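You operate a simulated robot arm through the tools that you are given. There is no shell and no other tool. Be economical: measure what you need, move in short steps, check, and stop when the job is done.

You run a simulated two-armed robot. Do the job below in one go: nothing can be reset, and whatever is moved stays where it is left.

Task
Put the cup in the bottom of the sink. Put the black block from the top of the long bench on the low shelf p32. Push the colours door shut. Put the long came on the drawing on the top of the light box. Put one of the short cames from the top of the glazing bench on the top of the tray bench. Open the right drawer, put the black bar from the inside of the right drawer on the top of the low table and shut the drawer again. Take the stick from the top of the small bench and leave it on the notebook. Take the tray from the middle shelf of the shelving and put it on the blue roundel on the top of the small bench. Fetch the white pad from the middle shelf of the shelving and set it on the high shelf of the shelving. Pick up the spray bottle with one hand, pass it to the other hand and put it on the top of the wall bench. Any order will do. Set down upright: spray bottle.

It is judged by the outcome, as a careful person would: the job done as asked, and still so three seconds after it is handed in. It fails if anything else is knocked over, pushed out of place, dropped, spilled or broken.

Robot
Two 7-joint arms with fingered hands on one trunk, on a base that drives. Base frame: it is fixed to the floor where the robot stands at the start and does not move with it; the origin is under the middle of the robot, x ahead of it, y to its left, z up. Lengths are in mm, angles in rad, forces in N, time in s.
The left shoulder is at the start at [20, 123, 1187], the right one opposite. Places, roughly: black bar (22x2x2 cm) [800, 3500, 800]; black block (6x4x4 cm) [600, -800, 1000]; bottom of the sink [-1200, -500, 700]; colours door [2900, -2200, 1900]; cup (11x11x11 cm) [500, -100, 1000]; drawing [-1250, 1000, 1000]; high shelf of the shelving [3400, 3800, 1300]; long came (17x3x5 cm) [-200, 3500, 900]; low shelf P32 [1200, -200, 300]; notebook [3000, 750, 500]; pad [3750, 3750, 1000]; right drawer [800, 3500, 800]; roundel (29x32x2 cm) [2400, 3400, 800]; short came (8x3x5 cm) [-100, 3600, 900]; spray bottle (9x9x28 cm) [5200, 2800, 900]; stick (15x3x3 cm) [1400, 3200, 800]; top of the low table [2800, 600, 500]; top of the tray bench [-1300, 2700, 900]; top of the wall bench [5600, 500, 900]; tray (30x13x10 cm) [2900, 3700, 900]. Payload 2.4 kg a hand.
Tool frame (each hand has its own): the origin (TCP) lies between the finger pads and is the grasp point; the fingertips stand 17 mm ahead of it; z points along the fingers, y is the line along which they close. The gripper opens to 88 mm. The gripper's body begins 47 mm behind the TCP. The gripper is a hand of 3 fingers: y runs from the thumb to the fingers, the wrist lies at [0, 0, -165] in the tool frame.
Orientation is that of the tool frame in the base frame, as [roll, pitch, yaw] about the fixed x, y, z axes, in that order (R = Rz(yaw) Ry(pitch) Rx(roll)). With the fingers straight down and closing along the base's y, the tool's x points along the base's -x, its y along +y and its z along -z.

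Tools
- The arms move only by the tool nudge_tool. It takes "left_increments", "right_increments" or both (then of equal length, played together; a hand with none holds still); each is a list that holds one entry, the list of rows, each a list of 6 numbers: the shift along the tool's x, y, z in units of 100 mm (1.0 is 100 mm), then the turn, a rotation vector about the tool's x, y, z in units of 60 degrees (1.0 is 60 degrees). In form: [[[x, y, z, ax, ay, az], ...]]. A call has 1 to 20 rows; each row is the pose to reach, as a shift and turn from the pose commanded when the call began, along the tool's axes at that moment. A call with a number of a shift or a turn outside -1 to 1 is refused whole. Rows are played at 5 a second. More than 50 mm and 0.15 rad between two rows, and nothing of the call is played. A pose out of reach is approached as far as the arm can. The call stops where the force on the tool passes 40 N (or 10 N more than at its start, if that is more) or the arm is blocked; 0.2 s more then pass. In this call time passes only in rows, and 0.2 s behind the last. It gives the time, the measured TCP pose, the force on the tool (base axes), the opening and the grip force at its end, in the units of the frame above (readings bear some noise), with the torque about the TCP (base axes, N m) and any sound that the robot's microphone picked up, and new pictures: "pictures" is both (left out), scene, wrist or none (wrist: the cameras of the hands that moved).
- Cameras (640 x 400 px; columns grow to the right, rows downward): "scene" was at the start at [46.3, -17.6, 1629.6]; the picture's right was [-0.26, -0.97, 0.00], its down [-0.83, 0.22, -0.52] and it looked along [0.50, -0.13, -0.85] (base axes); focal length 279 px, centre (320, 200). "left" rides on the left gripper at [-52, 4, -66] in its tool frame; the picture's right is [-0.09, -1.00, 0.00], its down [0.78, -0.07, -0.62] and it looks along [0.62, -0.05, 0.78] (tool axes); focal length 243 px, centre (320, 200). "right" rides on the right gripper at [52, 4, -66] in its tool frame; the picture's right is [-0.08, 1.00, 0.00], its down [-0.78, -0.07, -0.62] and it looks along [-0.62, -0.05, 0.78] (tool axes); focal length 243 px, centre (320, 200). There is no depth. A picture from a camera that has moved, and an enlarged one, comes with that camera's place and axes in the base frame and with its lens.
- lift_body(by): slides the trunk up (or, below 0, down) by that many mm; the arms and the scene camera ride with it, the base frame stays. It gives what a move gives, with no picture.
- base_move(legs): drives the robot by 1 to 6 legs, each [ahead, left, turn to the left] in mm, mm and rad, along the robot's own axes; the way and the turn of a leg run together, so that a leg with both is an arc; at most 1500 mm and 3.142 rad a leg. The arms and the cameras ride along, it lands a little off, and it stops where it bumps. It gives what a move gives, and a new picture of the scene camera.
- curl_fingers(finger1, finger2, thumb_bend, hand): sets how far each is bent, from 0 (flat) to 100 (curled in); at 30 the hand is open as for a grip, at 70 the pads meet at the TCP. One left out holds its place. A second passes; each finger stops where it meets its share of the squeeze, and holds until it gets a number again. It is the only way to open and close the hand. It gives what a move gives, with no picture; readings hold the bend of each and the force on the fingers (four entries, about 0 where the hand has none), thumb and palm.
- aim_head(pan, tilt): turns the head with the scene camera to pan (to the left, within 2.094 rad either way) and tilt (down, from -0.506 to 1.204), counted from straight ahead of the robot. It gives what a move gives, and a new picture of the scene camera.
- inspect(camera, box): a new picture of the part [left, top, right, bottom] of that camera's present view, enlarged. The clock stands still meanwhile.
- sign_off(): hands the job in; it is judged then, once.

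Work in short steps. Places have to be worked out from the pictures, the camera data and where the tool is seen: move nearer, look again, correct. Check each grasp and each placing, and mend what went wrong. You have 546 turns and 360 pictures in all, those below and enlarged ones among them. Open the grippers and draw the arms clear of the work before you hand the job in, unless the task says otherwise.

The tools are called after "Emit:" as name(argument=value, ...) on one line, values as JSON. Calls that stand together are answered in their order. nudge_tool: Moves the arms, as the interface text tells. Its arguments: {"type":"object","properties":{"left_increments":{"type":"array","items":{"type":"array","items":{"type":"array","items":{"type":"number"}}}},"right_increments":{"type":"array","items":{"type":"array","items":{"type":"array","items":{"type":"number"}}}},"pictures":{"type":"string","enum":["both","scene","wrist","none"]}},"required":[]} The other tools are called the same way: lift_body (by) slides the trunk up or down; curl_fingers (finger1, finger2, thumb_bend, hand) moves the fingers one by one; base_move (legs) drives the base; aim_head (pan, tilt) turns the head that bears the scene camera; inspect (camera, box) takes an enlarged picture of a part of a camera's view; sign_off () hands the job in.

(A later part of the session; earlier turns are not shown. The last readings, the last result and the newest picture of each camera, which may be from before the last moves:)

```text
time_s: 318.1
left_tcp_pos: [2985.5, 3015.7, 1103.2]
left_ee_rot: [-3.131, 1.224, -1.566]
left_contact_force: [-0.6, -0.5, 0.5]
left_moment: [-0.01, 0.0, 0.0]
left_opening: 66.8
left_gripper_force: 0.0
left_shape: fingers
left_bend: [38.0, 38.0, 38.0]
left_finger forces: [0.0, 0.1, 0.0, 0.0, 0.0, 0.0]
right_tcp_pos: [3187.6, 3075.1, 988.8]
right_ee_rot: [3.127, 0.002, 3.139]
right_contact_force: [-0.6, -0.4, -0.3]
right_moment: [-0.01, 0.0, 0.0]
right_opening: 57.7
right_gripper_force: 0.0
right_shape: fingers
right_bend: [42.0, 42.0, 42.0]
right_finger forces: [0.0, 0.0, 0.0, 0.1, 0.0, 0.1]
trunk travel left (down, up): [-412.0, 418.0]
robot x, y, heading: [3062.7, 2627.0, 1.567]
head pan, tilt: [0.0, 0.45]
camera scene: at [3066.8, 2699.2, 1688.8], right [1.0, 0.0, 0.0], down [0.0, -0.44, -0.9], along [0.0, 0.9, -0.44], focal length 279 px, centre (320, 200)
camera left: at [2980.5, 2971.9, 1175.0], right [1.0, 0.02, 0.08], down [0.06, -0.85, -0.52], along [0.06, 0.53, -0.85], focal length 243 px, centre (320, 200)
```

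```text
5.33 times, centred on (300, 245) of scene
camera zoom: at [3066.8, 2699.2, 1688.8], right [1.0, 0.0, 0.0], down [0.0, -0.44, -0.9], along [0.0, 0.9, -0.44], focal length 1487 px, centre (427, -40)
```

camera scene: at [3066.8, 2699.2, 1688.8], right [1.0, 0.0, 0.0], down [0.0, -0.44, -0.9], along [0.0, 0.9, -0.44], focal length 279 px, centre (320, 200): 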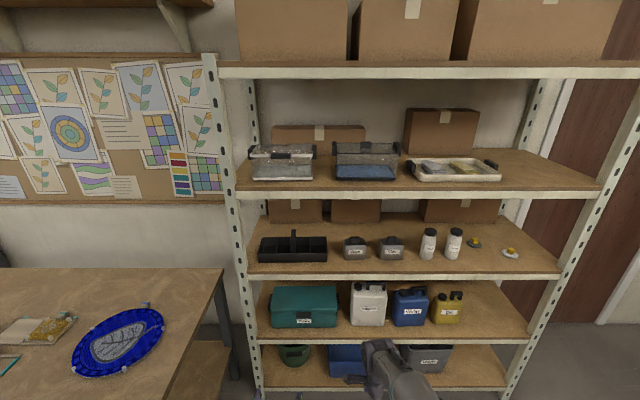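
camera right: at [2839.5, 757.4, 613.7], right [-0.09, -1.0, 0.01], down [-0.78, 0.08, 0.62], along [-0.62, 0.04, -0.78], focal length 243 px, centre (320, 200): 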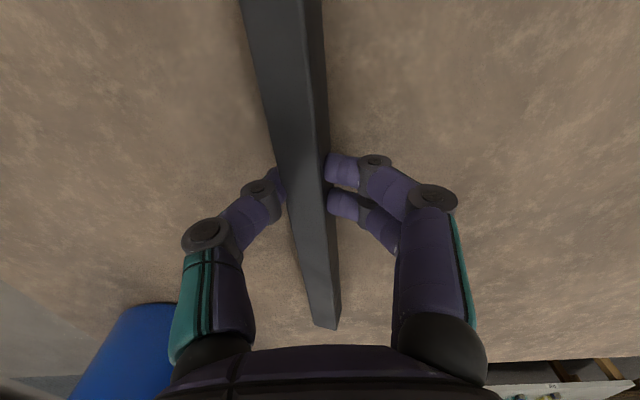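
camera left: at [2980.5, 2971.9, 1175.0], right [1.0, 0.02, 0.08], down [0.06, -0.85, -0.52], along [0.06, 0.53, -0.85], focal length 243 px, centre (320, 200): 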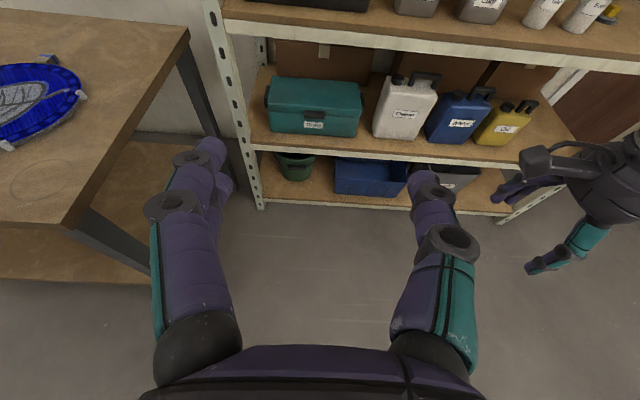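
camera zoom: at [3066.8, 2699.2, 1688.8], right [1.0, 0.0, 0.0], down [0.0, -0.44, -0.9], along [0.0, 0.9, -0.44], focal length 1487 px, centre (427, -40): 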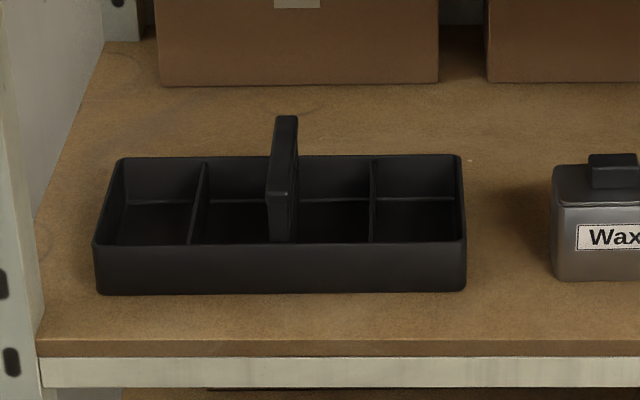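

Refined: handle bar at x 2947, y 3690–3795, z ≈ 990; shelf front at y ≈ 3620. I draw the right hand back out of the way, line up and drive closer.

Emit:
nudge_tool(right_increments=[[[0, -0.33, -0.33, 0, 0, 0], [0, -0.66, -0.66, 0, 0, 0], [0, -1, -0.9, 0, 0, 0]]], pictures="none")

Emit:
nudge_tool(right_increments=[[[0, -0.33, 0, 0, 0, 0], [0, -0.8, 0, 0, 0, 0]]], pictures="none")

Emit:
lift_body(by=-85)

Emit:
base_move(legs=[[0, 38, 0], [480, 0, 0]])

Emit:
inspect(camera="left", box=[0, 0, 640, 400])

```text
time_s: 318.9
left_tcp_pos: [2984.7, 3016.0, 1104.1]
left_ee_rot: [-3.134, 1.222, -1.569]
left_contact_force: [-0.4, -0.2, 0.2]
left_moment: [0.03, -0.01, -0.01]
left_opening: 66.8
left_gripper_force: 0.0
left_shape: fingers
left_bend: [38.0, 38.0, 38.0]
left_finger forces: [0.0, 0.0, 0.0, 0.1, 0.0, 0.1]
right_tcp_pos: [3186.5, 2972.6, 1078.0]
right_ee_rot: [3.125, 0.0, 3.138]
right_contact_force: [0.0, -0.8, -0.9]
right_moment: [-0.02, -0.02, -0.01]
right_opening: 57.7
right_gripper_force: 0.0
right_shape: fingers
right_bend: [42.0, 42.0, 42.0]
right_finger forces: [0.0, 0.0, 0.1, 0.0, 0.1, 0.1]
trunk travel left (down, up): [-412.0, 418.0]
robot x, y, heading: [3068.0, 2624.8, 1.567]
head pan, tilt: [0.0, 0.45]
```

```text
time_s: 319.4
left_tcp_pos: [2984.9, 3014.9, 1104.0]
left_ee_rot: [-3.135, 1.221, -1.568]
left_contact_force: [-1.2, 0.0, 0.1]
left_moment: [-0.01, 0.01, 0.01]
left_opening: 67.0
left_gripper_force: 0.0
left_shape: fingers
left_bend: [38.0, 38.0, 38.0]
left_finger forces: [0.0, 0.0, 0.0, 0.0, 0.1, 0.0]
right_tcp_pos: [3185.3, 2893.9, 1075.9]
right_ee_rot: [3.126, -0.001, 3.138]
right_contact_force: [0.1, 0.3, -0.4]
right_moment: [0.0, 0.02, -0.01]
right_opening: 57.7
right_gripper_force: 0.0
right_shape: fingers
right_bend: [42.0, 42.0, 42.0]
right_finger forces: [0.0, 0.0, 0.0, 0.0, 0.1, 0.0]
trunk travel left (down, up): [-412.0, 418.0]
robot x, y, heading: [3069.4, 2622.5, 1.566]
head pan, tilt: [0.0, 0.45]
```

```text
time_s: 320.7
left_tcp_pos: [2985.9, 3016.4, 1017.5]
left_ee_rot: [-3.134, 1.221, -1.569]
left_contact_force: [0.0, -0.2, -0.1]
left_moment: [0.0, 0.01, -0.01]
left_opening: 66.7
left_gripper_force: 0.0
left_shape: fingers
left_bend: [38.0, 38.0, 38.0]
left_finger forces: [0.0, 0.1, 0.0, 0.0, 0.0, 0.0]
right_tcp_pos: [3185.8, 2894.0, 991.6]
right_ee_rot: [3.127, 0.0, 3.138]
right_contact_force: [0.4, 0.2, 0.7]
right_moment: [-0.03, -0.02, -0.01]
right_opening: 57.8
right_gripper_force: 0.0
right_shape: fingers
right_bend: [42.0, 42.0, 42.0]
right_finger forces: [0.1, 0.0, 0.1, 0.1, 0.0, 0.1]
trunk travel left (down, up): [-327.0, 503.0]
robot x, y, heading: [3067.3, 2626.0, 1.568]
head pan, tilt: [0.0, 0.45]
```

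```text
time_s: 324.0
left_tcp_pos: [2950.8, 3498.4, 1018.1]
left_ee_rot: [-3.135, 1.22, -1.571]
left_contact_force: [0.4, -0.1, 0.4]
left_moment: [0.02, 0.03, 0.01]
left_opening: 66.7
left_gripper_force: 0.0
left_shape: fingers
left_bend: [38.0, 38.0, 38.0]
left_finger forces: [0.0, 0.0, 0.1, 0.1, 0.0, 0.1]
right_tcp_pos: [3152.1, 3377.8, 990.3]
right_ee_rot: [3.128, 0.0, 3.134]
right_contact_force: [0.8, -0.3, -0.2]
right_moment: [-0.01, 0.02, 0.0]
right_opening: 57.8
right_gripper_force: 0.0
right_shape: fingers
right_bend: [42.0, 42.0, 42.0]
right_finger forces: [0.0, 0.1, 0.0, 0.0, 0.0, 0.0]
trunk travel left (down, up): [-327.0, 503.0]
robot x, y, heading: [3030.7, 3109.5, 1.568]
head pan, tilt: [0.0, 0.45]
camera scene: at [3031.2, 3182.8, 1603.7], right [1.0, -0.01, 0.0], down [0.0, -0.44, -0.9], along [0.01, 0.9, -0.44], focal length 279 px, centre (320, 200)
```

scene: 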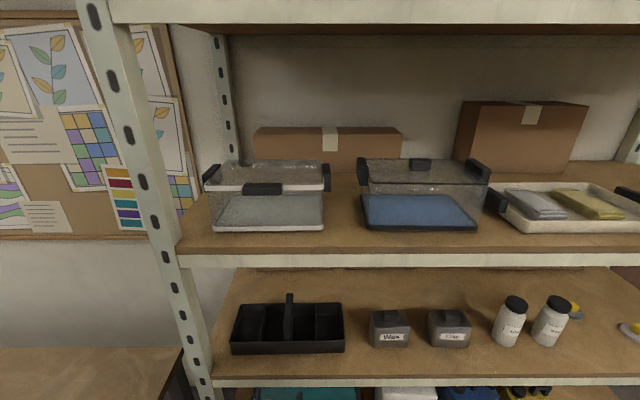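

```text
1.00 times, centred on (320, 200) of left (not enlarged: the box is as wide or as high as the picture)
camera zoom: at [2946.0, 3456.0, 1089.8], right [1.0, 0.02, 0.08], down [0.06, -0.85, -0.52], along [0.06, 0.52, -0.85], focal length 243 px, centre (320, 200)
```

zoom: 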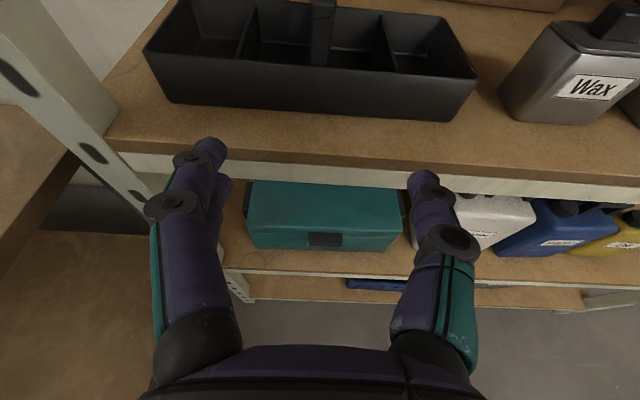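

Aligned on the handle in x. I drive 60 closer and reach forward 90 mm with the hand just above bar height, then look.

Emit:
base_move(legs=[[60, 0, 0]])

Emit:
nudge_tool(left_increments=[[[-0.14, 0, 0.38, 0, 0, 0], [-0.28, 0, 0.75, 0, 0, 0], [-0.31, 0, 0.95, 0, 0, 0]]], pictures="both")

```text
time_s: 325.0
left_tcp_pos: [2950.9, 3560.3, 1017.4]
left_ee_rot: [-3.134, 1.219, -1.573]
left_contact_force: [-0.1, 0.9, -0.2]
left_moment: [0.0, -0.01, 0.0]
left_opening: 66.7
left_gripper_force: 0.2
left_shape: fingers
left_bend: [38.0, 38.0, 38.0]
left_finger forces: [0.0, 0.1, 0.0, 0.0, 0.1, 0.0]
right_tcp_pos: [3152.3, 3438.4, 991.0]
right_ee_rot: [3.129, -0.002, 3.133]
right_contact_force: [0.4, 1.4, 0.1]
right_moment: [0.0, -0.01, -0.02]
right_opening: 57.5
right_gripper_force: 0.0
right_shape: fingers
right_bend: [42.0, 42.0, 42.0]
right_finger forces: [0.0, 0.0, 0.0, 0.0, 0.1, 0.0]
trunk travel left (down, up): [-327.0, 503.0]
robot x, y, heading: [3028.5, 3172.3, 1.565]
head pan, tilt: [0.0, 0.45]
camera scene: at [3031.6, 3244.1, 1603.7], right [1.0, -0.01, 0.0], down [0.0, -0.44, -0.9], along [0.01, 0.9, -0.44], focal length 279 px, centre (320, 200)
```

scene: 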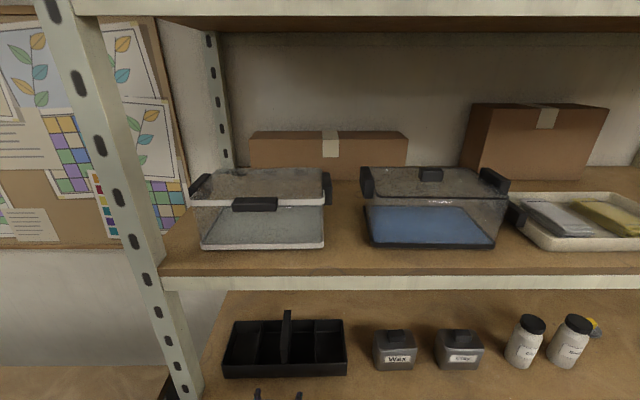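

```text
time_s: 325.8
left_tcp_pos: [2952.9, 3658.0, 1012.5]
left_ee_rot: [-3.137, 1.22, -1.574]
left_contact_force: [-0.5, -0.2, 0.1]
left_moment: [-0.03, -0.02, 0.0]
left_opening: 67.0
left_gripper_force: 0.0
left_shape: fingers
left_bend: [38.0, 38.0, 38.0]
left_finger forces: [0.1, 0.0, 0.0, 0.0, 0.0, 0.1]
right_tcp_pos: [3152.4, 3436.9, 991.4]
right_ee_rot: [3.129, 0.0, 3.133]
right_contact_force: [-0.3, 0.1, -0.2]
right_moment: [0.0, 0.01, 0.03]
right_opening: 57.7
right_gripper_force: 0.1
right_shape: fingers
right_bend: [42.0, 42.0, 42.0]
right_finger forces: [0.0, 0.0, 0.0, 0.1, 0.0, 0.0]
trunk travel left (down, up): [-327.0, 503.0]
robot x, y, heading: [3029.2, 3170.8, 1.562]
head pan, tilt: [0.0, 0.45]
camera scene: at [3031.7, 3242.8, 1603.8], right [1.0, -0.01, 0.0], down [0.0, -0.44, -0.9], along [0.01, 0.9, -0.44], focal length 279 px, centre (320, 200)
camera left: at [2948.3, 3615.7, 1085.9], right [1.0, 0.02, 0.08], down [0.06, -0.85, -0.52], along [0.06, 0.52, -0.85], focal length 243 px, centre (320, 200)
```

scene: 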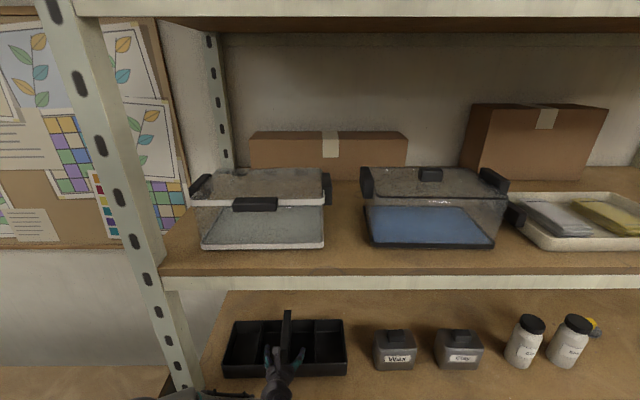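
left: 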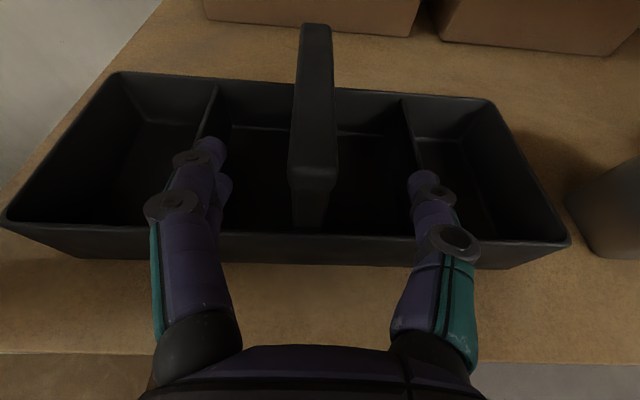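

The fingers straddle the handle. I move on to its middle and close.

Emit:
nudge_tool(left_increments=[[[-0.05, 0, 0.3, 0, 0, 0], [-0.08, 0, 0.6, 0, 0, 0], [-0.06, 0.03, 0.9, 0, 0, 0]]], pictures="wrist")

Emit:
curl_fingers(hand="left", finger1=85, finger2=85, thumb_bend=82)

```text
time_s: 326.6
left_tcp_pos: [2949.6, 3747.4, 989.7]
left_ee_rot: [-3.135, 1.219, -1.573]
left_contact_force: [0.2, -0.2, 0.5]
left_moment: [-0.03, 0.01, -0.01]
left_opening: 66.9
left_gripper_force: 0.4
left_shape: fingers
left_bend: [38.0, 38.0, 38.0]
left_finger forces: [0.1, 0.0, 0.0, 0.1, 0.1, 1.2]
right_tcp_pos: [3151.9, 3437.9, 991.2]
right_ee_rot: [3.129, 0.001, 3.133]
right_contact_force: [-0.8, 0.0, 0.5]
right_moment: [0.02, 0.02, 0.01]
right_opening: 57.6
right_gripper_force: 0.1
right_shape: fingers
right_bend: [42.0, 42.0, 42.0]
right_finger forces: [0.0, 0.0, 0.0, 0.1, 0.1, 0.1]
trunk travel left (down, up): [-327.0, 503.0]
robot x, y, heading: [3034.3, 3170.5, 1.562]
head pan, tilt: [0.0, 0.45]
camera left: at [2945.8, 3703.2, 1060.6], right [1.0, 0.02, 0.08], down [0.06, -0.85, -0.52], along [0.06, 0.52, -0.85], focal length 243 px, centre (320, 200)
```

left: 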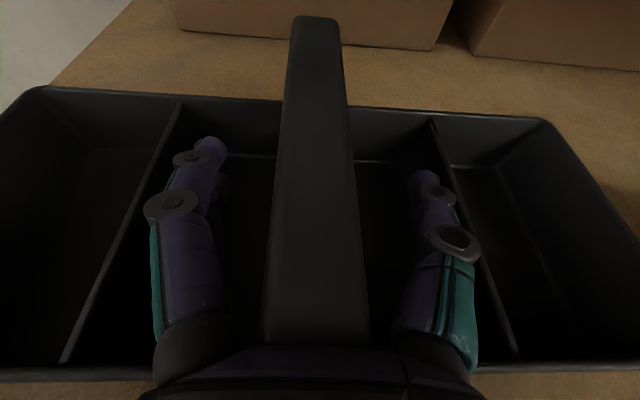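

```text
time_s: 327.6
left_tcp_pos: [2951.2, 3745.8, 990.4]
left_ee_rot: [-3.133, 1.221, -1.572]
left_contact_force: [-0.2, 0.0, 0.8]
left_moment: [0.0, 0.0, 0.01]
left_opening: 0.0
left_gripper_force: 0.9
left_shape: fingers
left_bend: [81.0, 81.0, 79.0]
left_finger forces: [1.0, 0.0, 0.1, 0.0, 0.0, 0.5]
right_tcp_pos: [3152.3, 3436.9, 991.6]
right_ee_rot: [3.128, 0.0, 3.133]
right_contact_force: [-0.3, -0.3, 0.2]
right_moment: [0.0, 0.03, -0.03]
right_opening: 57.7
right_gripper_force: 0.1
right_shape: fingers
right_bend: [42.0, 42.0, 42.0]
right_finger forces: [0.0, 0.0, 0.0, 0.0, 0.0, 0.0]
trunk travel left (down, up): [-327.0, 503.0]
robot x, y, heading: [3032.3, 3168.0, 1.564]
head pan, tilt: [0.0, 0.45]
```

The fingers closed beneath the bar (bar top is nearer z 1015) and the palm touched its front. I reopen, shift 12 mm back and 20 mm up, and close again.

Emit:
curl_fingers(hand="left", finger1=40, finger2=40, thumb_bend=40)

Emit:
nudge_tool(left_increments=[[[-0.15, 0, -0.18, 0, 0, 0]]], pictures="none")

Emit:
curl_fingers(hand="left", finger1=85, finger2=85, thumb_bend=82)

Emit:
inspect(camera="left", box=[0, 0, 640, 400])

```text
time_s: 328.6
left_tcp_pos: [2950.8, 3746.8, 988.8]
left_ee_rot: [-3.136, 1.22, -1.574]
left_contact_force: [1.1, -0.7, 0.2]
left_moment: [0.02, -0.02, -0.01]
left_opening: 62.2
left_gripper_force: 0.0
left_shape: fingers
left_bend: [40.0, 40.0, 40.0]
left_finger forces: [0.0, 0.0, 0.1, 0.0, 0.1, 0.4]
right_tcp_pos: [3152.6, 3436.4, 991.6]
right_ee_rot: [3.127, 0.001, 3.133]
right_contact_force: [-0.3, -0.1, 0.0]
right_moment: [0.01, 0.0, -0.02]
right_opening: 57.6
right_gripper_force: 0.0
right_shape: fingers
right_bend: [42.0, 42.0, 42.0]
right_finger forces: [0.0, 0.0, 0.0, 0.1, 0.1, 0.0]
trunk travel left (down, up): [-327.0, 503.0]
robot x, y, heading: [3033.9, 3170.8, 1.565]
head pan, tilt: [0.0, 0.45]
```

```text
time_s: 329.0
left_tcp_pos: [2950.0, 3733.6, 1009.6]
left_ee_rot: [-3.136, 1.221, -1.574]
left_contact_force: [0.3, 0.3, -0.3]
left_moment: [-0.02, -0.02, 0.02]
left_opening: 61.9
left_gripper_force: 0.1
left_shape: fingers
left_bend: [40.0, 40.0, 40.0]
left_finger forces: [0.1, 0.0, 0.0, 0.1, 0.1, 0.0]
right_tcp_pos: [3152.2, 3436.8, 991.5]
right_ee_rot: [3.128, -0.001, 3.133]
right_contact_force: [0.0, -0.1, 0.2]
right_moment: [-0.01, -0.01, 0.0]
right_opening: 57.7
right_gripper_force: 0.1
right_shape: fingers
right_bend: [42.0, 42.0, 42.0]
right_finger forces: [0.0, 0.0, 0.0, 0.1, 0.0, 0.1]
trunk travel left (down, up): [-327.0, 503.0]
robot x, y, heading: [3032.6, 3169.8, 1.564]
head pan, tilt: [0.0, 0.45]
```

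```text
time_s: 330.0
left_tcp_pos: [2950.5, 3732.5, 1008.4]
left_ee_rot: [-3.134, 1.221, -1.575]
left_contact_force: [0.2, -0.7, 0.8]
left_moment: [0.11, -0.17, -0.07]
left_opening: 11.7
left_gripper_force: 16.4
left_shape: fingers
left_bend: [71.0, 80.0, 68.0]
left_finger forces: [9.7, 7.8, 0.0, 0.0, 14.7, 0.0]
right_tcp_pos: [3151.9, 3437.3, 990.7]
right_ee_rot: [3.127, 0.0, 3.133]
right_contact_force: [-0.3, 1.1, 0.0]
right_moment: [0.01, 0.01, 0.0]
right_opening: 57.7
right_gripper_force: 0.0
right_shape: fingers
right_bend: [42.0, 42.0, 42.0]
right_finger forces: [0.1, 0.1, 0.0, 0.1, 0.0, 0.1]
trunk travel left (down, up): [-327.0, 503.0]
robot x, y, heading: [3030.3, 3170.0, 1.567]
head pan, tilt: [0.0, 0.45]
```

```text
1.00 times, centred on (320, 200) of left (not enlarged: the box is as wide or as high as the picture)
camera zoom: at [2945.7, 3690.6, 1080.7], right [1.0, 0.02, 0.08], down [0.06, -0.85, -0.52], along [0.06, 0.52, -0.85], focal length 243 px, centre (320, 200)
```

zoom: 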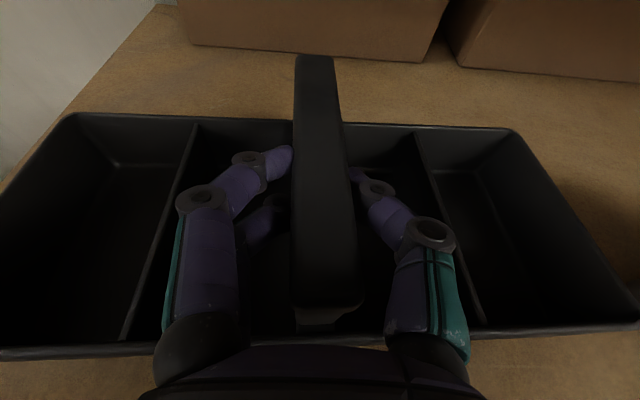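

Gripped. I squeeze firmer, then lift 30 mm by the trunk and check.

Emit:
curl_fingers(hand="left", finger1=98, finger2=98, thumb_bend=95)

Emit:
lift_body(by=35)

Emit:
inspect(camera="scene", box=[160, 260, 480, 400])

```text
time_s: 331.0
left_tcp_pos: [2949.5, 3733.9, 1008.2]
left_ee_rot: [-3.136, 1.221, -1.573]
left_contact_force: [0.8, 0.7, -0.9]
left_moment: [0.2, -0.08, -0.04]
left_opening: 11.9
left_gripper_force: 20.1
left_shape: fingers
left_bend: [75.0, 94.0, 72.0]
left_finger forces: [12.6, 9.6, 0.1, 0.0, 17.8, 0.1]
right_tcp_pos: [3151.6, 3436.8, 990.7]
right_ee_rot: [3.128, 0.0, 3.134]
right_contact_force: [0.1, 0.5, -0.5]
right_moment: [0.0, -0.02, -0.03]
right_opening: 57.7
right_gripper_force: 0.2
right_shape: fingers
right_bend: [42.0, 42.0, 42.0]
right_finger forces: [0.0, 0.0, 0.1, 0.1, 0.0, 0.0]
trunk travel left (down, up): [-327.0, 503.0]
robot x, y, heading: [3032.6, 3171.7, 1.562]
head pan, tilt: [0.0, 0.45]
```

```text
time_s: 331.8
left_tcp_pos: [2952.0, 3733.8, 1043.1]
left_ee_rot: [-3.136, 1.219, -1.575]
left_contact_force: [0.0, -0.4, -2.1]
left_moment: [-0.02, -0.01, -0.01]
left_opening: 9.4
left_gripper_force: 16.3
left_shape: fingers
left_bend: [73.0, 98.0, 78.0]
left_finger forces: [13.0, 0.4, 0.0, 0.0, 19.5, 0.1]
right_tcp_pos: [3152.7, 3437.3, 1026.6]
right_ee_rot: [3.129, -0.001, 3.131]
right_contact_force: [0.8, -0.1, 0.7]
right_moment: [0.01, 0.0, -0.02]
right_opening: 57.5
right_gripper_force: 0.1
right_shape: fingers
right_bend: [42.0, 42.0, 42.0]
right_finger forces: [0.0, 0.1, 0.0, 0.0, 0.0, 0.0]
trunk travel left (down, up): [-362.0, 468.0]
robot x, y, heading: [3034.6, 3170.1, 1.566]
head pan, tilt: [0.0, 0.45]
```

```text
2.00 times, centred on (320, 330) of scene
camera zoom: at [3031.5, 3243.0, 1638.8], right [1.0, -0.01, 0.0], down [0.0, -0.44, -0.9], along [0.01, 0.9, -0.44], focal length 558 px, centre (320, -60)
```

zoom: 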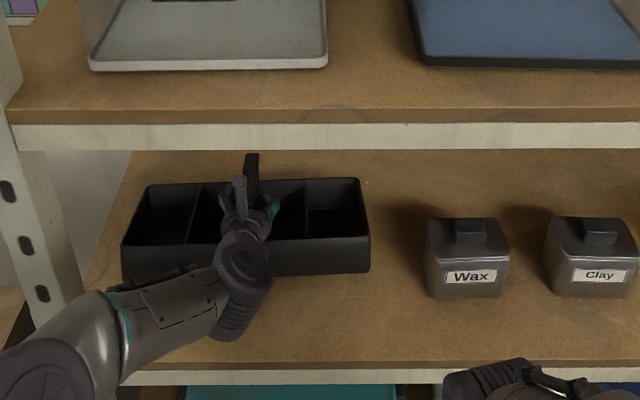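

The tray is up and level. I back out of the shelf and move left to the small bench's roundel.

Emit:
lift_body(by=20)

Emit:
base_move(legs=[[-520, 0, 0], [0, 560, 0]])

Emit:
aim_head(pan=0.1, tilt=0.8)

```text
time_s: 332.4
left_tcp_pos: [2950.9, 3734.7, 1063.5]
left_ee_rot: [-3.135, 1.218, -1.575]
left_contact_force: [-0.5, -0.6, -3.5]
left_moment: [0.01, -0.06, 0.0]
left_opening: 9.0
left_gripper_force: 16.2
left_shape: fingers
left_bend: [73.0, 98.0, 78.0]
left_finger forces: [12.9, 0.4, 0.0, 0.0, 19.7, 0.0]
right_tcp_pos: [3152.1, 3438.6, 1046.3]
right_ee_rot: [3.129, 0.0, 3.135]
right_contact_force: [0.6, 0.4, -0.4]
right_moment: [0.03, -0.01, -0.01]
right_opening: 57.7
right_gripper_force: 0.1
right_shape: fingers
right_bend: [42.0, 42.0, 42.0]
right_finger forces: [0.1, 0.1, 0.0, 0.0, 0.0, 0.0]
trunk travel left (down, up): [-382.0, 448.0]
robot x, y, heading: [3033.0, 3171.3, 1.567]
head pan, tilt: [0.0, 0.45]
```

```text
time_s: 338.3
left_tcp_pos: [2380.1, 3214.6, 1063.4]
left_ee_rot: [-3.134, 1.219, -1.565]
left_contact_force: [0.8, -0.6, -3.2]
left_moment: [0.01, -0.04, 0.0]
left_opening: 9.1
left_gripper_force: 16.2
left_shape: fingers
left_bend: [73.0, 98.0, 78.0]
left_finger forces: [13.0, 0.5, 0.0, 0.0, 19.6, 0.0]
right_tcp_pos: [2583.3, 2919.4, 1046.3]
right_ee_rot: [3.128, 0.001, 3.139]
right_contact_force: [0.4, -0.1, -0.5]
right_moment: [0.02, -0.03, 0.01]
right_opening: 57.4
right_gripper_force: 0.1
right_shape: fingers
right_bend: [42.0, 42.0, 42.0]
right_finger forces: [0.0, 0.1, 0.0, 0.0, 0.0, 0.1]
trunk travel left (down, up): [-382.0, 448.0]
robot x, y, heading: [2463.1, 2649.7, 1.572]
head pan, tilt: [0.0, 0.45]
camera scene: at [2462.8, 2723.6, 1658.8], right [1.0, 0.0, 0.0], down [0.0, -0.44, -0.9], along [0.0, 0.9, -0.44], focal length 279 px, centre (320, 200)
```

scene: 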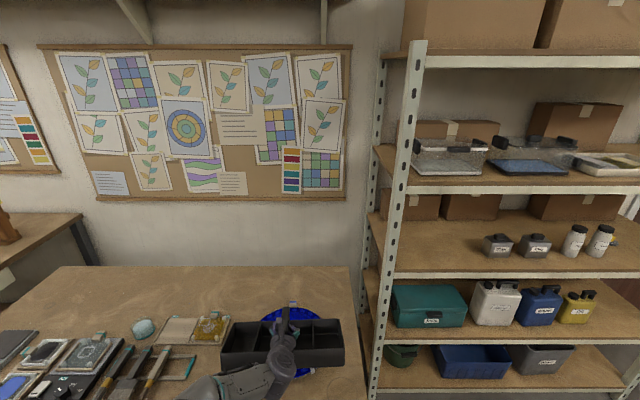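

```text
time_s: 339.1
left_tcp_pos: [2380.2, 3214.8, 1063.7]
left_ee_rot: [-3.137, 1.221, -1.569]
left_contact_force: [0.0, 0.0, -2.9]
left_moment: [-0.01, -0.04, 0.01]
left_opening: 9.3
left_gripper_force: 16.4
left_shape: fingers
left_bend: [73.0, 98.0, 78.0]
left_finger forces: [13.0, 0.4, 0.0, 0.0, 19.6, 0.1]
right_tcp_pos: [2582.5, 2918.6, 1046.5]
right_ee_rot: [3.129, 0.0, 3.139]
right_contact_force: [0.3, 0.0, 0.7]
right_moment: [-0.01, -0.01, -0.01]
right_opening: 57.9
right_gripper_force: 0.1
right_shape: fingers
right_bend: [42.0, 42.0, 42.0]
right_finger forces: [0.1, 0.0, 0.1, 0.0, 0.1, 0.0]
trunk travel left (down, up): [-382.0, 448.0]
robot x, y, heading: [2461.0, 2652.6, 1.568]
head pan, tilt: [0.099, 0.799]
camera scene: at [2455.5, 2711.9, 1628.4], right [1.0, 0.1, 0.0], down [0.07, -0.71, -0.7], along [-0.07, 0.69, -0.72], focal length 279 px, centre (320, 200)
```

scene: 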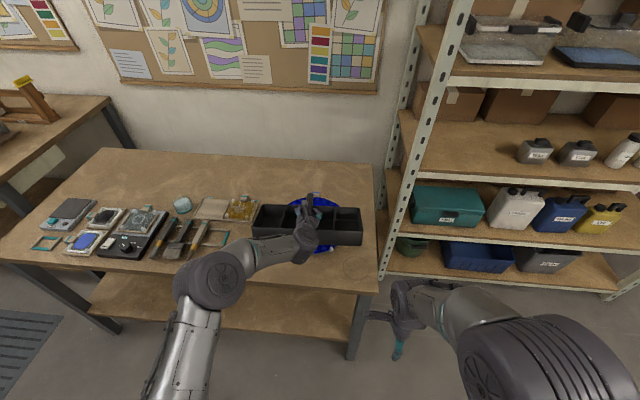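

Roundel centre is about (2366, 3372). I check with the left camera for pegs on it before lowering.

Emit:
inspect(camera="left", box=[0, 0, 640, 400])

Emit:
inspect(camera="scene", box=[240, 170, 380, 260])

```text
1.00 times, centred on (320, 200) of left (not enlarged: the box is as wide or as high as the picture)
camera zoom: at [2375.5, 3171.0, 1135.5], right [1.0, 0.02, 0.08], down [0.06, -0.85, -0.52], along [0.06, 0.52, -0.85], focal length 243 px, centre (320, 200)
```

zoom: 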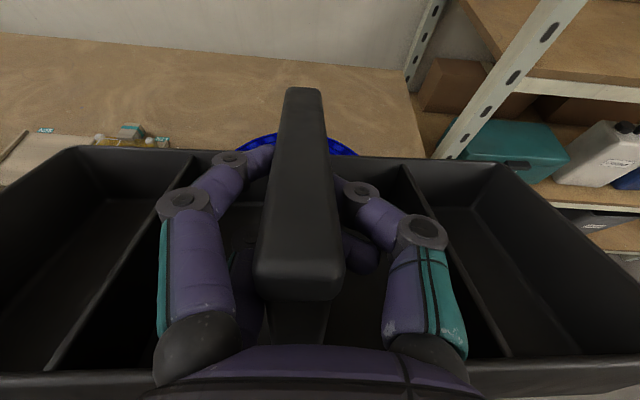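

```text
4.44 times, centred on (310, 215) of scene
camera zoom: at [2455.5, 2711.9, 1628.4], right [1.0, 0.1, 0.0], down [0.07, -0.71, -0.7], along [-0.07, 0.69, -0.72], focal length 1239 px, centre (364, 133)
```

zoom: 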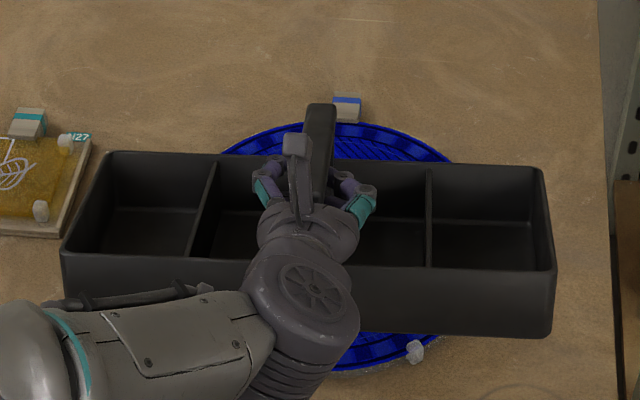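

There are small white pegs round the roundel's rim. I step aside to see it without the tray in the way.

Emit:
base_move(legs=[[0, -330, 0]])

Emit:
aim_head(pan=0.45, tilt=0.7)

Emit:
inspect(camera="scene", box=[230, 150, 430, 275])

```text
time_s: 341.3
left_tcp_pos: [2712.9, 3214.6, 1062.7]
left_ee_rot: [-3.137, 1.22, -1.569]
left_contact_force: [-0.3, 0.2, -2.4]
left_moment: [0.01, 0.02, -0.03]
left_opening: 9.1
left_gripper_force: 16.4
left_shape: fingers
left_bend: [73.0, 98.0, 78.0]
left_finger forces: [13.0, 0.4, 0.0, 0.0, 19.6, 0.0]
right_tcp_pos: [2916.8, 2918.6, 1045.6]
right_ee_rot: [3.128, 0.001, 3.141]
right_contact_force: [0.1, -0.5, -0.1]
right_moment: [0.0, -0.01, 0.02]
right_opening: 57.9
right_gripper_force: 0.1
right_shape: fingers
right_bend: [42.0, 42.0, 42.0]
right_finger forces: [0.0, 0.0, 0.1, 0.0, 0.0, 0.0]
trunk travel left (down, up): [-382.0, 448.0]
robot x, y, heading: [2794.1, 2650.0, 1.57]
head pan, tilt: [0.099, 0.799]
camera scene: at [2789.1, 2711.8, 1628.3], right [0.99, 0.1, 0.0], down [0.07, -0.71, -0.7], along [-0.07, 0.69, -0.72], focal length 279 px, centre (320, 200)
```

scene: 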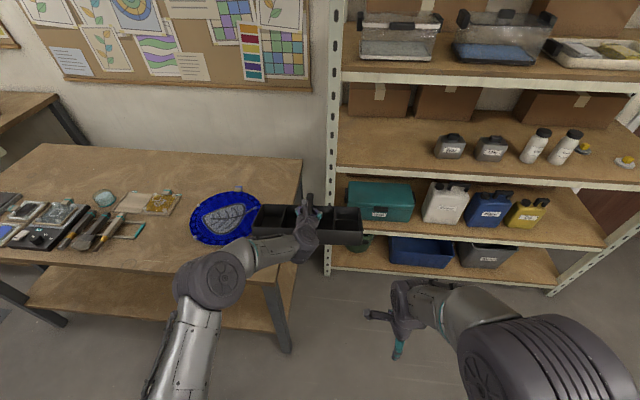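

```text
time_s: 342.1
left_tcp_pos: [2711.2, 3214.1, 1062.8]
left_ee_rot: [-3.134, 1.22, -1.568]
left_contact_force: [-0.9, -1.0, -3.2]
left_moment: [-0.03, -0.03, 0.01]
left_opening: 9.3
left_gripper_force: 16.6
left_shape: fingers
left_bend: [73.0, 98.0, 78.0]
left_finger forces: [13.0, 0.5, 0.0, 0.0, 19.7, 0.0]
right_tcp_pos: [2915.8, 2917.8, 1046.6]
right_ee_rot: [3.128, -0.002, 3.139]
right_contact_force: [-0.4, 0.2, 0.6]
right_moment: [-0.01, -0.02, -0.02]
right_opening: 57.8
right_gripper_force: 0.2
right_shape: fingers
right_bend: [42.0, 42.0, 42.0]
right_finger forces: [0.0, 0.0, 0.0, 0.0, 0.1, 0.0]
trunk travel left (down, up): [-382.0, 448.0]
robot x, y, heading: [2795.5, 2646.7, 1.57]
head pan, tilt: [0.45, 0.7]
camera scene: at [2759.2, 2708.0, 1636.6], right [0.9, 0.44, 0.0], down [0.28, -0.58, -0.76], along [-0.33, 0.69, -0.64], focal length 279 px, centre (320, 200)
```

scene: 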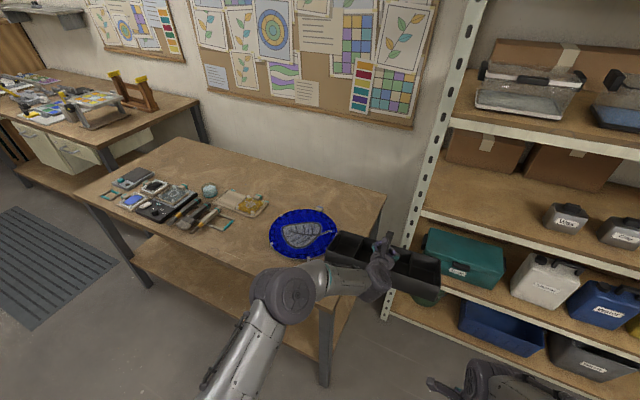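

```text
3.20 times, centred on (330, 212) of scene
camera zoom: at [2759.2, 2708.0, 1636.6], right [0.9, 0.44, 0.0], down [0.28, -0.58, -0.76], along [-0.33, 0.69, -0.64], focal length 892 px, centre (288, 160)
```

zoom: 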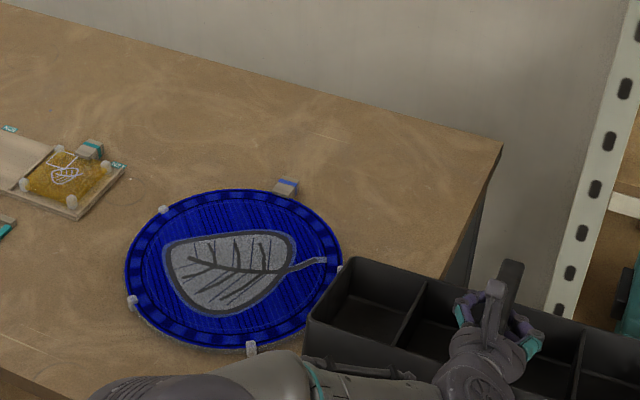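

The pegs are no taller than the roundel; its centre is (2368, 3373). I go back over it and forward.

Emit:
base_move(legs=[[0, 345, 0], [148, 0, 0]])

Emit:
lift_body(by=-95)

Emit:
inspect(camera="scene", box=[140, 150, 460, 350])

```text
time_s: 345.4
left_tcp_pos: [2368.5, 3364.9, 1063.7]
left_ee_rot: [-3.135, 1.219, -1.564]
left_contact_force: [-0.5, 0.4, -3.9]
left_moment: [0.01, -0.04, -0.02]
left_opening: 9.2
left_gripper_force: 16.7
left_shape: fingers
left_bend: [73.0, 98.0, 78.0]
left_finger forces: [12.9, 0.5, 0.1, 0.1, 19.4, 0.0]
right_tcp_pos: [2570.3, 3068.8, 1045.8]
right_ee_rot: [3.127, -0.001, 3.14]
right_contact_force: [-0.9, 0.1, -0.3]
right_moment: [0.01, -0.01, 0.03]
right_opening: 57.5
right_gripper_force: 0.1
right_shape: fingers
right_bend: [42.0, 42.0, 42.0]
right_finger forces: [0.1, 0.0, 0.1, 0.1, 0.0, 0.1]
trunk travel left (down, up): [-382.0, 448.0]
robot x, y, heading: [2451.5, 2799.7, 1.573]
head pan, tilt: [0.45, 0.7]
camera scene: at [2414.5, 2858.6, 1636.5], right [0.9, 0.44, 0.0], down [0.28, -0.58, -0.76], along [-0.33, 0.69, -0.65], focal length 279 px, centre (320, 200)
```

scene: 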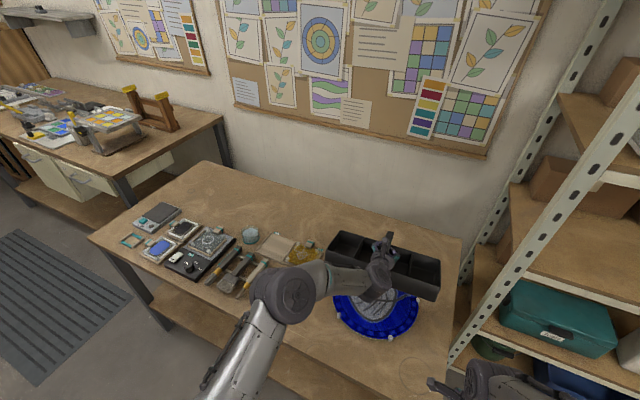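

```text
time_s: 346.6
left_tcp_pos: [2367.0, 3362.6, 970.4]
left_ee_rot: [-3.136, 1.22, -1.565]
left_contact_force: [0.0, -0.1, -2.1]
left_moment: [0.03, -0.03, 0.0]
left_opening: 9.2
left_gripper_force: 16.5
left_shape: fingers
left_bend: [73.0, 98.0, 78.0]
left_finger forces: [13.0, 0.5, 0.0, 0.0, 19.2, 0.0]
right_tcp_pos: [2571.5, 3067.7, 951.1]
right_ee_rot: [3.127, -0.001, 3.141]
right_contact_force: [0.4, -0.3, 0.2]
right_moment: [0.01, 0.01, 0.02]
right_opening: 57.6
right_gripper_force: 0.1
right_shape: fingers
right_bend: [42.0, 42.0, 42.0]
right_finger forces: [0.0, 0.0, 0.0, 0.1, 0.1, 0.0]
trunk travel left (down, up): [-287.0, 543.0]
robot x, y, heading: [2448.9, 2799.2, 1.568]
head pan, tilt: [0.45, 0.7]
```

```text
2.00 times, centred on (300, 250) of scene
camera zoom: at [2414.5, 2856.6, 1541.6], right [0.9, 0.44, 0.0], down [0.28, -0.58, -0.76], along [-0.33, 0.69, -0.64], focal length 558 px, centre (360, 100)
```

zoom: 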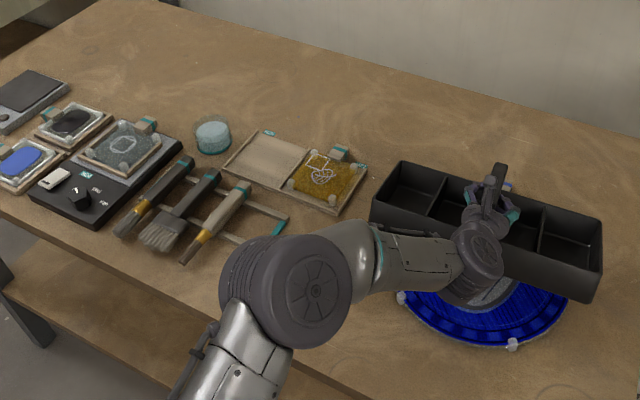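

Good over the roundel. I lower 35 by trunk then in small rows to contact.

Emit:
lift_body(by=-32)

Emit:
nudge_tool(left_increments=[[[0.04, 0, 0.014, 0, 0, 0], [0.075, 0, 0.027, 0, 0, 0], [0.11, 0, 0.04, 0, 0, 0]]], pictures="none")

Emit:
inspect(camera="scene", box=[280, 200, 480, 325])

```text
time_s: 347.4
left_tcp_pos: [2367.1, 3362.3, 936.5]
left_ee_rot: [-3.133, 1.218, -1.565]
left_contact_force: [1.4, 0.0, -2.5]
left_moment: [0.01, 0.0, 0.03]
left_opening: 9.4
left_gripper_force: 15.8
left_shape: fingers
left_bend: [73.0, 98.0, 78.0]
left_finger forces: [13.0, 0.5, 0.0, 0.0, 19.3, 0.0]
right_tcp_pos: [2571.7, 3066.9, 919.7]
right_ee_rot: [3.128, 0.001, -3.141]
right_contact_force: [-0.4, -0.2, 0.4]
right_moment: [0.0, 0.01, 0.01]
right_opening: 57.8
right_gripper_force: 0.1
right_shape: fingers
right_bend: [42.0, 42.0, 42.0]
right_finger forces: [0.0, 0.0, 0.1, 0.0, 0.0, 0.0]
trunk travel left (down, up): [-255.0, 575.0]
robot x, y, heading: [2452.4, 2800.7, 1.575]
head pan, tilt: [0.45, 0.7]
```

```text
time_s: 348.2
left_tcp_pos: [2365.5, 3363.8, 924.5]
left_ee_rot: [-3.135, 1.22, -1.565]
left_contact_force: [0.2, 0.4, -2.9]
left_moment: [0.01, 0.0, -0.02]
left_opening: 9.5
left_gripper_force: 16.2
left_shape: fingers
left_bend: [73.0, 98.0, 78.0]
left_finger forces: [13.0, 0.5, 0.1, 0.0, 19.1, 0.0]
right_tcp_pos: [2570.9, 3067.3, 918.7]
right_ee_rot: [3.128, 0.001, 3.14]
right_contact_force: [0.2, 0.9, 0.1]
right_moment: [0.03, 0.0, 0.0]
right_opening: 57.7
right_gripper_force: 0.0
right_shape: fingers
right_bend: [42.0, 42.0, 42.0]
right_finger forces: [0.1, 0.0, 0.1, 0.1, 0.0, 0.0]
trunk travel left (down, up): [-255.0, 575.0]
robot x, y, heading: [2450.4, 2800.0, 1.57]
head pan, tilt: [0.45, 0.7]
```

```text
3.20 times, centred on (380, 262) of scene
camera zoom: at [2414.5, 2856.7, 1509.6], right [0.9, 0.44, 0.0], down [0.28, -0.58, -0.76], along [-0.33, 0.69, -0.64], focal length 892 px, centre (128, 0)
```

zoom: 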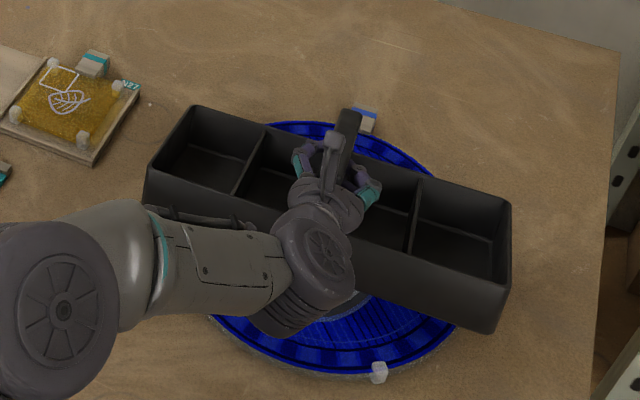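

Nicely centred; I go on down in 3 mm rows.

Emit:
nudge_tool(left_increments=[[[0.03, 0, 0.01, 0, 0, 0], [0.06, 0, 0.021, 0, 0, 0], [0.08, 0, 0.028, 0, 0, 0], [0.1, 0, 0.035, 0, 0, 0]]], pictures="none")

```text
time_s: 349.2
left_tcp_pos: [2366.0, 3364.0, 913.0]
left_ee_rot: [-3.136, 1.216, -1.569]
left_contact_force: [0.1, 0.1, -2.5]
left_moment: [0.03, 0.04, 0.01]
left_opening: 0.0
left_gripper_force: 0.1
left_shape: fingers
left_bend: [79.0, 100.0, 90.0]
left_finger forces: [0.0, 0.0, 0.0, 0.1, 0.0, 0.0]
right_tcp_pos: [2571.3, 3068.4, 919.2]
right_ee_rot: [3.129, 0.0, -3.141]
right_contact_force: [-0.4, -0.4, 0.7]
right_moment: [0.02, 0.02, 0.0]
right_opening: 57.8
right_gripper_force: 0.0
right_shape: fingers
right_bend: [42.0, 42.0, 42.0]
right_finger forces: [0.0, 0.0, 0.1, 0.0, 0.0, 0.0]
trunk travel left (down, up): [-255.0, 575.0]
robot x, y, heading: [2451.7, 2799.1, 1.574]
head pan, tilt: [0.45, 0.7]
```

The grip reads zero: the fingers slid off below the bar. I look.

Emit:
inspect(camera="scene", box=[280, 200, 480, 325])

Emit:
inspect(camera="left", box=[0, 0, 640, 400])

```text
3.20 times, centred on (380, 262) of scene
camera zoom: at [2414.5, 2858.0, 1509.4], right [0.9, 0.44, 0.0], down [0.28, -0.58, -0.76], along [-0.33, 0.69, -0.65], focal length 892 px, centre (128, 0)
```

zoom: 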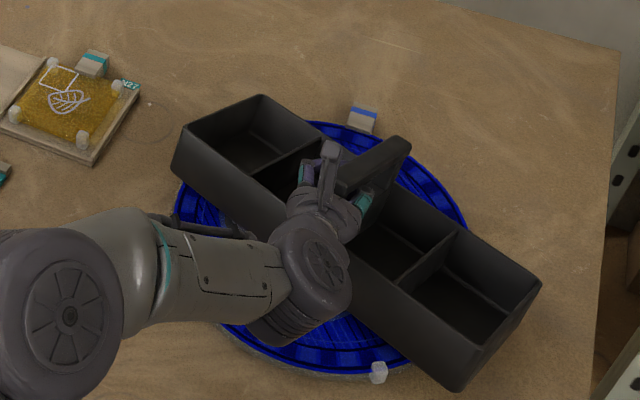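

```text
1.00 times, centred on (320, 200) of left (not enlarged: the box is as wide or as high as the picture)
camera zoom: at [2361.9, 3319.8, 984.6], right [1.0, 0.03, 0.08], down [0.07, -0.85, -0.52], along [0.05, 0.52, -0.85], focal length 243 px, centre (320, 200)
```

zoom: 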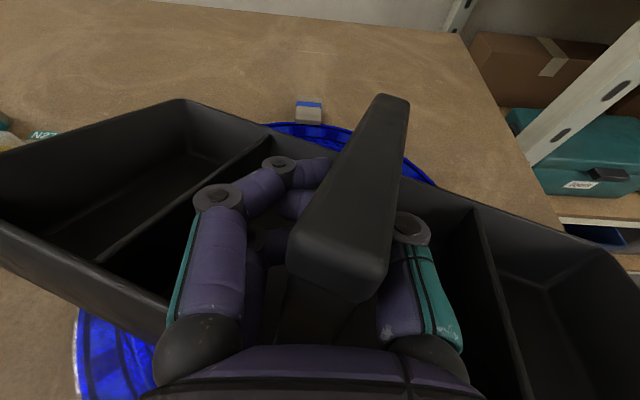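

The tray swung in yaw and now hangs on the hooked fingers. I lower a little more to see it rest.

Emit:
nudge_tool(left_increments=[[[0.04, 0, 0.014, 0, 0, 0], [0.08, 0, 0.028, 0, 0, 0], [0.12, 0, 0.042, 0, 0, 0]]], pictures="scene")

Emit:
inspect(camera="scene", box=[280, 200, 480, 325])

```text
time_s: 350.0
left_tcp_pos: [2367.0, 3362.9, 901.9]
left_ee_rot: [-3.136, 1.219, -1.565]
left_contact_force: [-1.1, -0.5, -2.4]
left_moment: [0.03, 0.02, 0.02]
left_opening: 0.1
left_gripper_force: 0.1
left_shape: fingers
left_bend: [79.0, 100.0, 90.0]
left_finger forces: [0.1, 0.0, 0.0, 0.1, 0.0, 0.0]
right_tcp_pos: [2571.0, 3067.7, 918.7]
right_ee_rot: [3.128, 0.001, -3.14]
right_contact_force: [0.2, 0.5, 0.0]
right_moment: [0.01, 0.06, -0.01]
right_opening: 57.6
right_gripper_force: 0.0
right_shape: fingers
right_bend: [42.0, 42.0, 42.0]
right_finger forces: [0.0, 0.1, 0.0, 0.0, 0.0, 0.1]
trunk travel left (down, up): [-255.0, 575.0]
robot x, y, heading: [2453.9, 2800.4, 1.568]
head pan, tilt: [0.45, 0.7]
camera scene: at [2414.5, 2856.6, 1509.6], right [0.9, 0.44, 0.0], down [0.28, -0.58, -0.76], along [-0.33, 0.69, -0.64], focal length 279 px, centre (320, 200)
```

scene: 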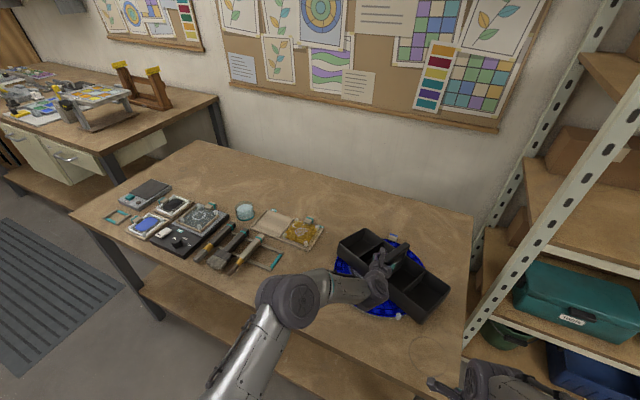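

```text
3.20 times, centred on (380, 262) of scene
camera zoom: at [2414.5, 2856.6, 1509.6], right [0.9, 0.44, 0.0], down [0.28, -0.58, -0.76], along [-0.33, 0.69, -0.64], focal length 892 px, centre (128, 0)
```

zoom: 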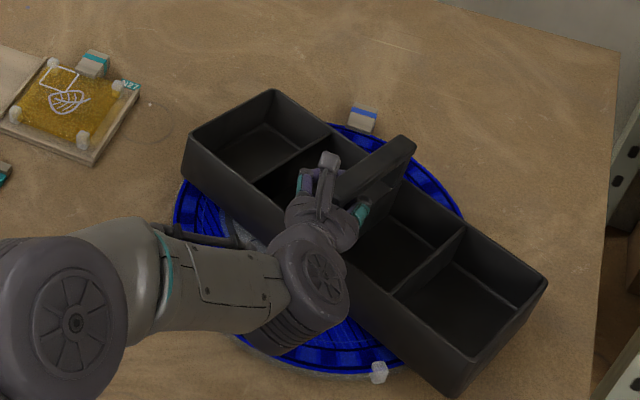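

The bar's front seems to rest on the hand body with the fingers round its post. I open the fingers and look.

Emit:
curl_fingers(hand="left", finger1=40, finger2=40, thumb_bend=40)

Emit:
inspect(camera="left", box=[0, 0, 640, 400])

Emit:
inspect(camera="scene", box=[280, 200, 480, 325])

```text
time_s: 351.0
left_tcp_pos: [2365.3, 3362.4, 901.8]
left_ee_rot: [-3.134, 1.22, -1.567]
left_contact_force: [-0.3, -0.1, 0.2]
left_moment: [-0.01, -0.03, 0.01]
left_opening: 62.8
left_gripper_force: 0.0
left_shape: fingers
left_bend: [40.0, 40.0, 40.0]
left_finger forces: [0.0, 0.1, 0.0, 0.0, 0.2, 0.0]
right_tcp_pos: [2570.7, 3066.8, 918.9]
right_ee_rot: [3.127, -0.001, -3.141]
right_contact_force: [0.0, 0.0, 0.7]
right_moment: [0.01, -0.05, 0.02]
right_opening: 57.5
right_gripper_force: 0.0
right_shape: fingers
right_bend: [42.0, 42.0, 42.0]
right_finger forces: [0.0, 0.0, 0.0, 0.1, 0.0, 0.0]
trunk travel left (down, up): [-255.0, 575.0]
robot x, y, heading: [2450.3, 2803.1, 1.57]
head pan, tilt: [0.45, 0.7]
```

```text
1.00 times, centred on (320, 200) of left (not enlarged: the box is as wide or as high as the picture)
camera zoom: at [2362.0, 3318.5, 973.9], right [1.0, 0.03, 0.08], down [0.07, -0.85, -0.52], along [0.06, 0.52, -0.85], focal length 243 px, centre (320, 200)
```

zoom: 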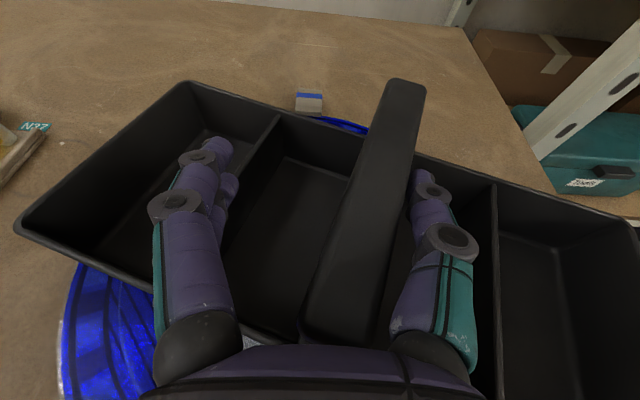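

```text
3.20 times, centred on (380, 262) of scene
camera zoom: at [2414.6, 2856.3, 1509.6], right [0.9, 0.44, 0.0], down [0.28, -0.58, -0.76], along [-0.33, 0.69, -0.64], focal length 892 px, centre (128, 0)
```

zoom: 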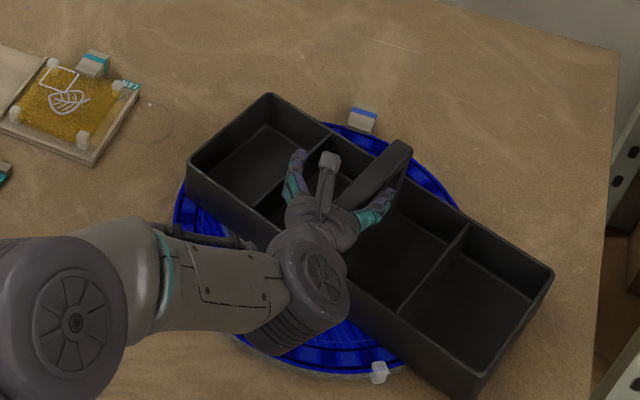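

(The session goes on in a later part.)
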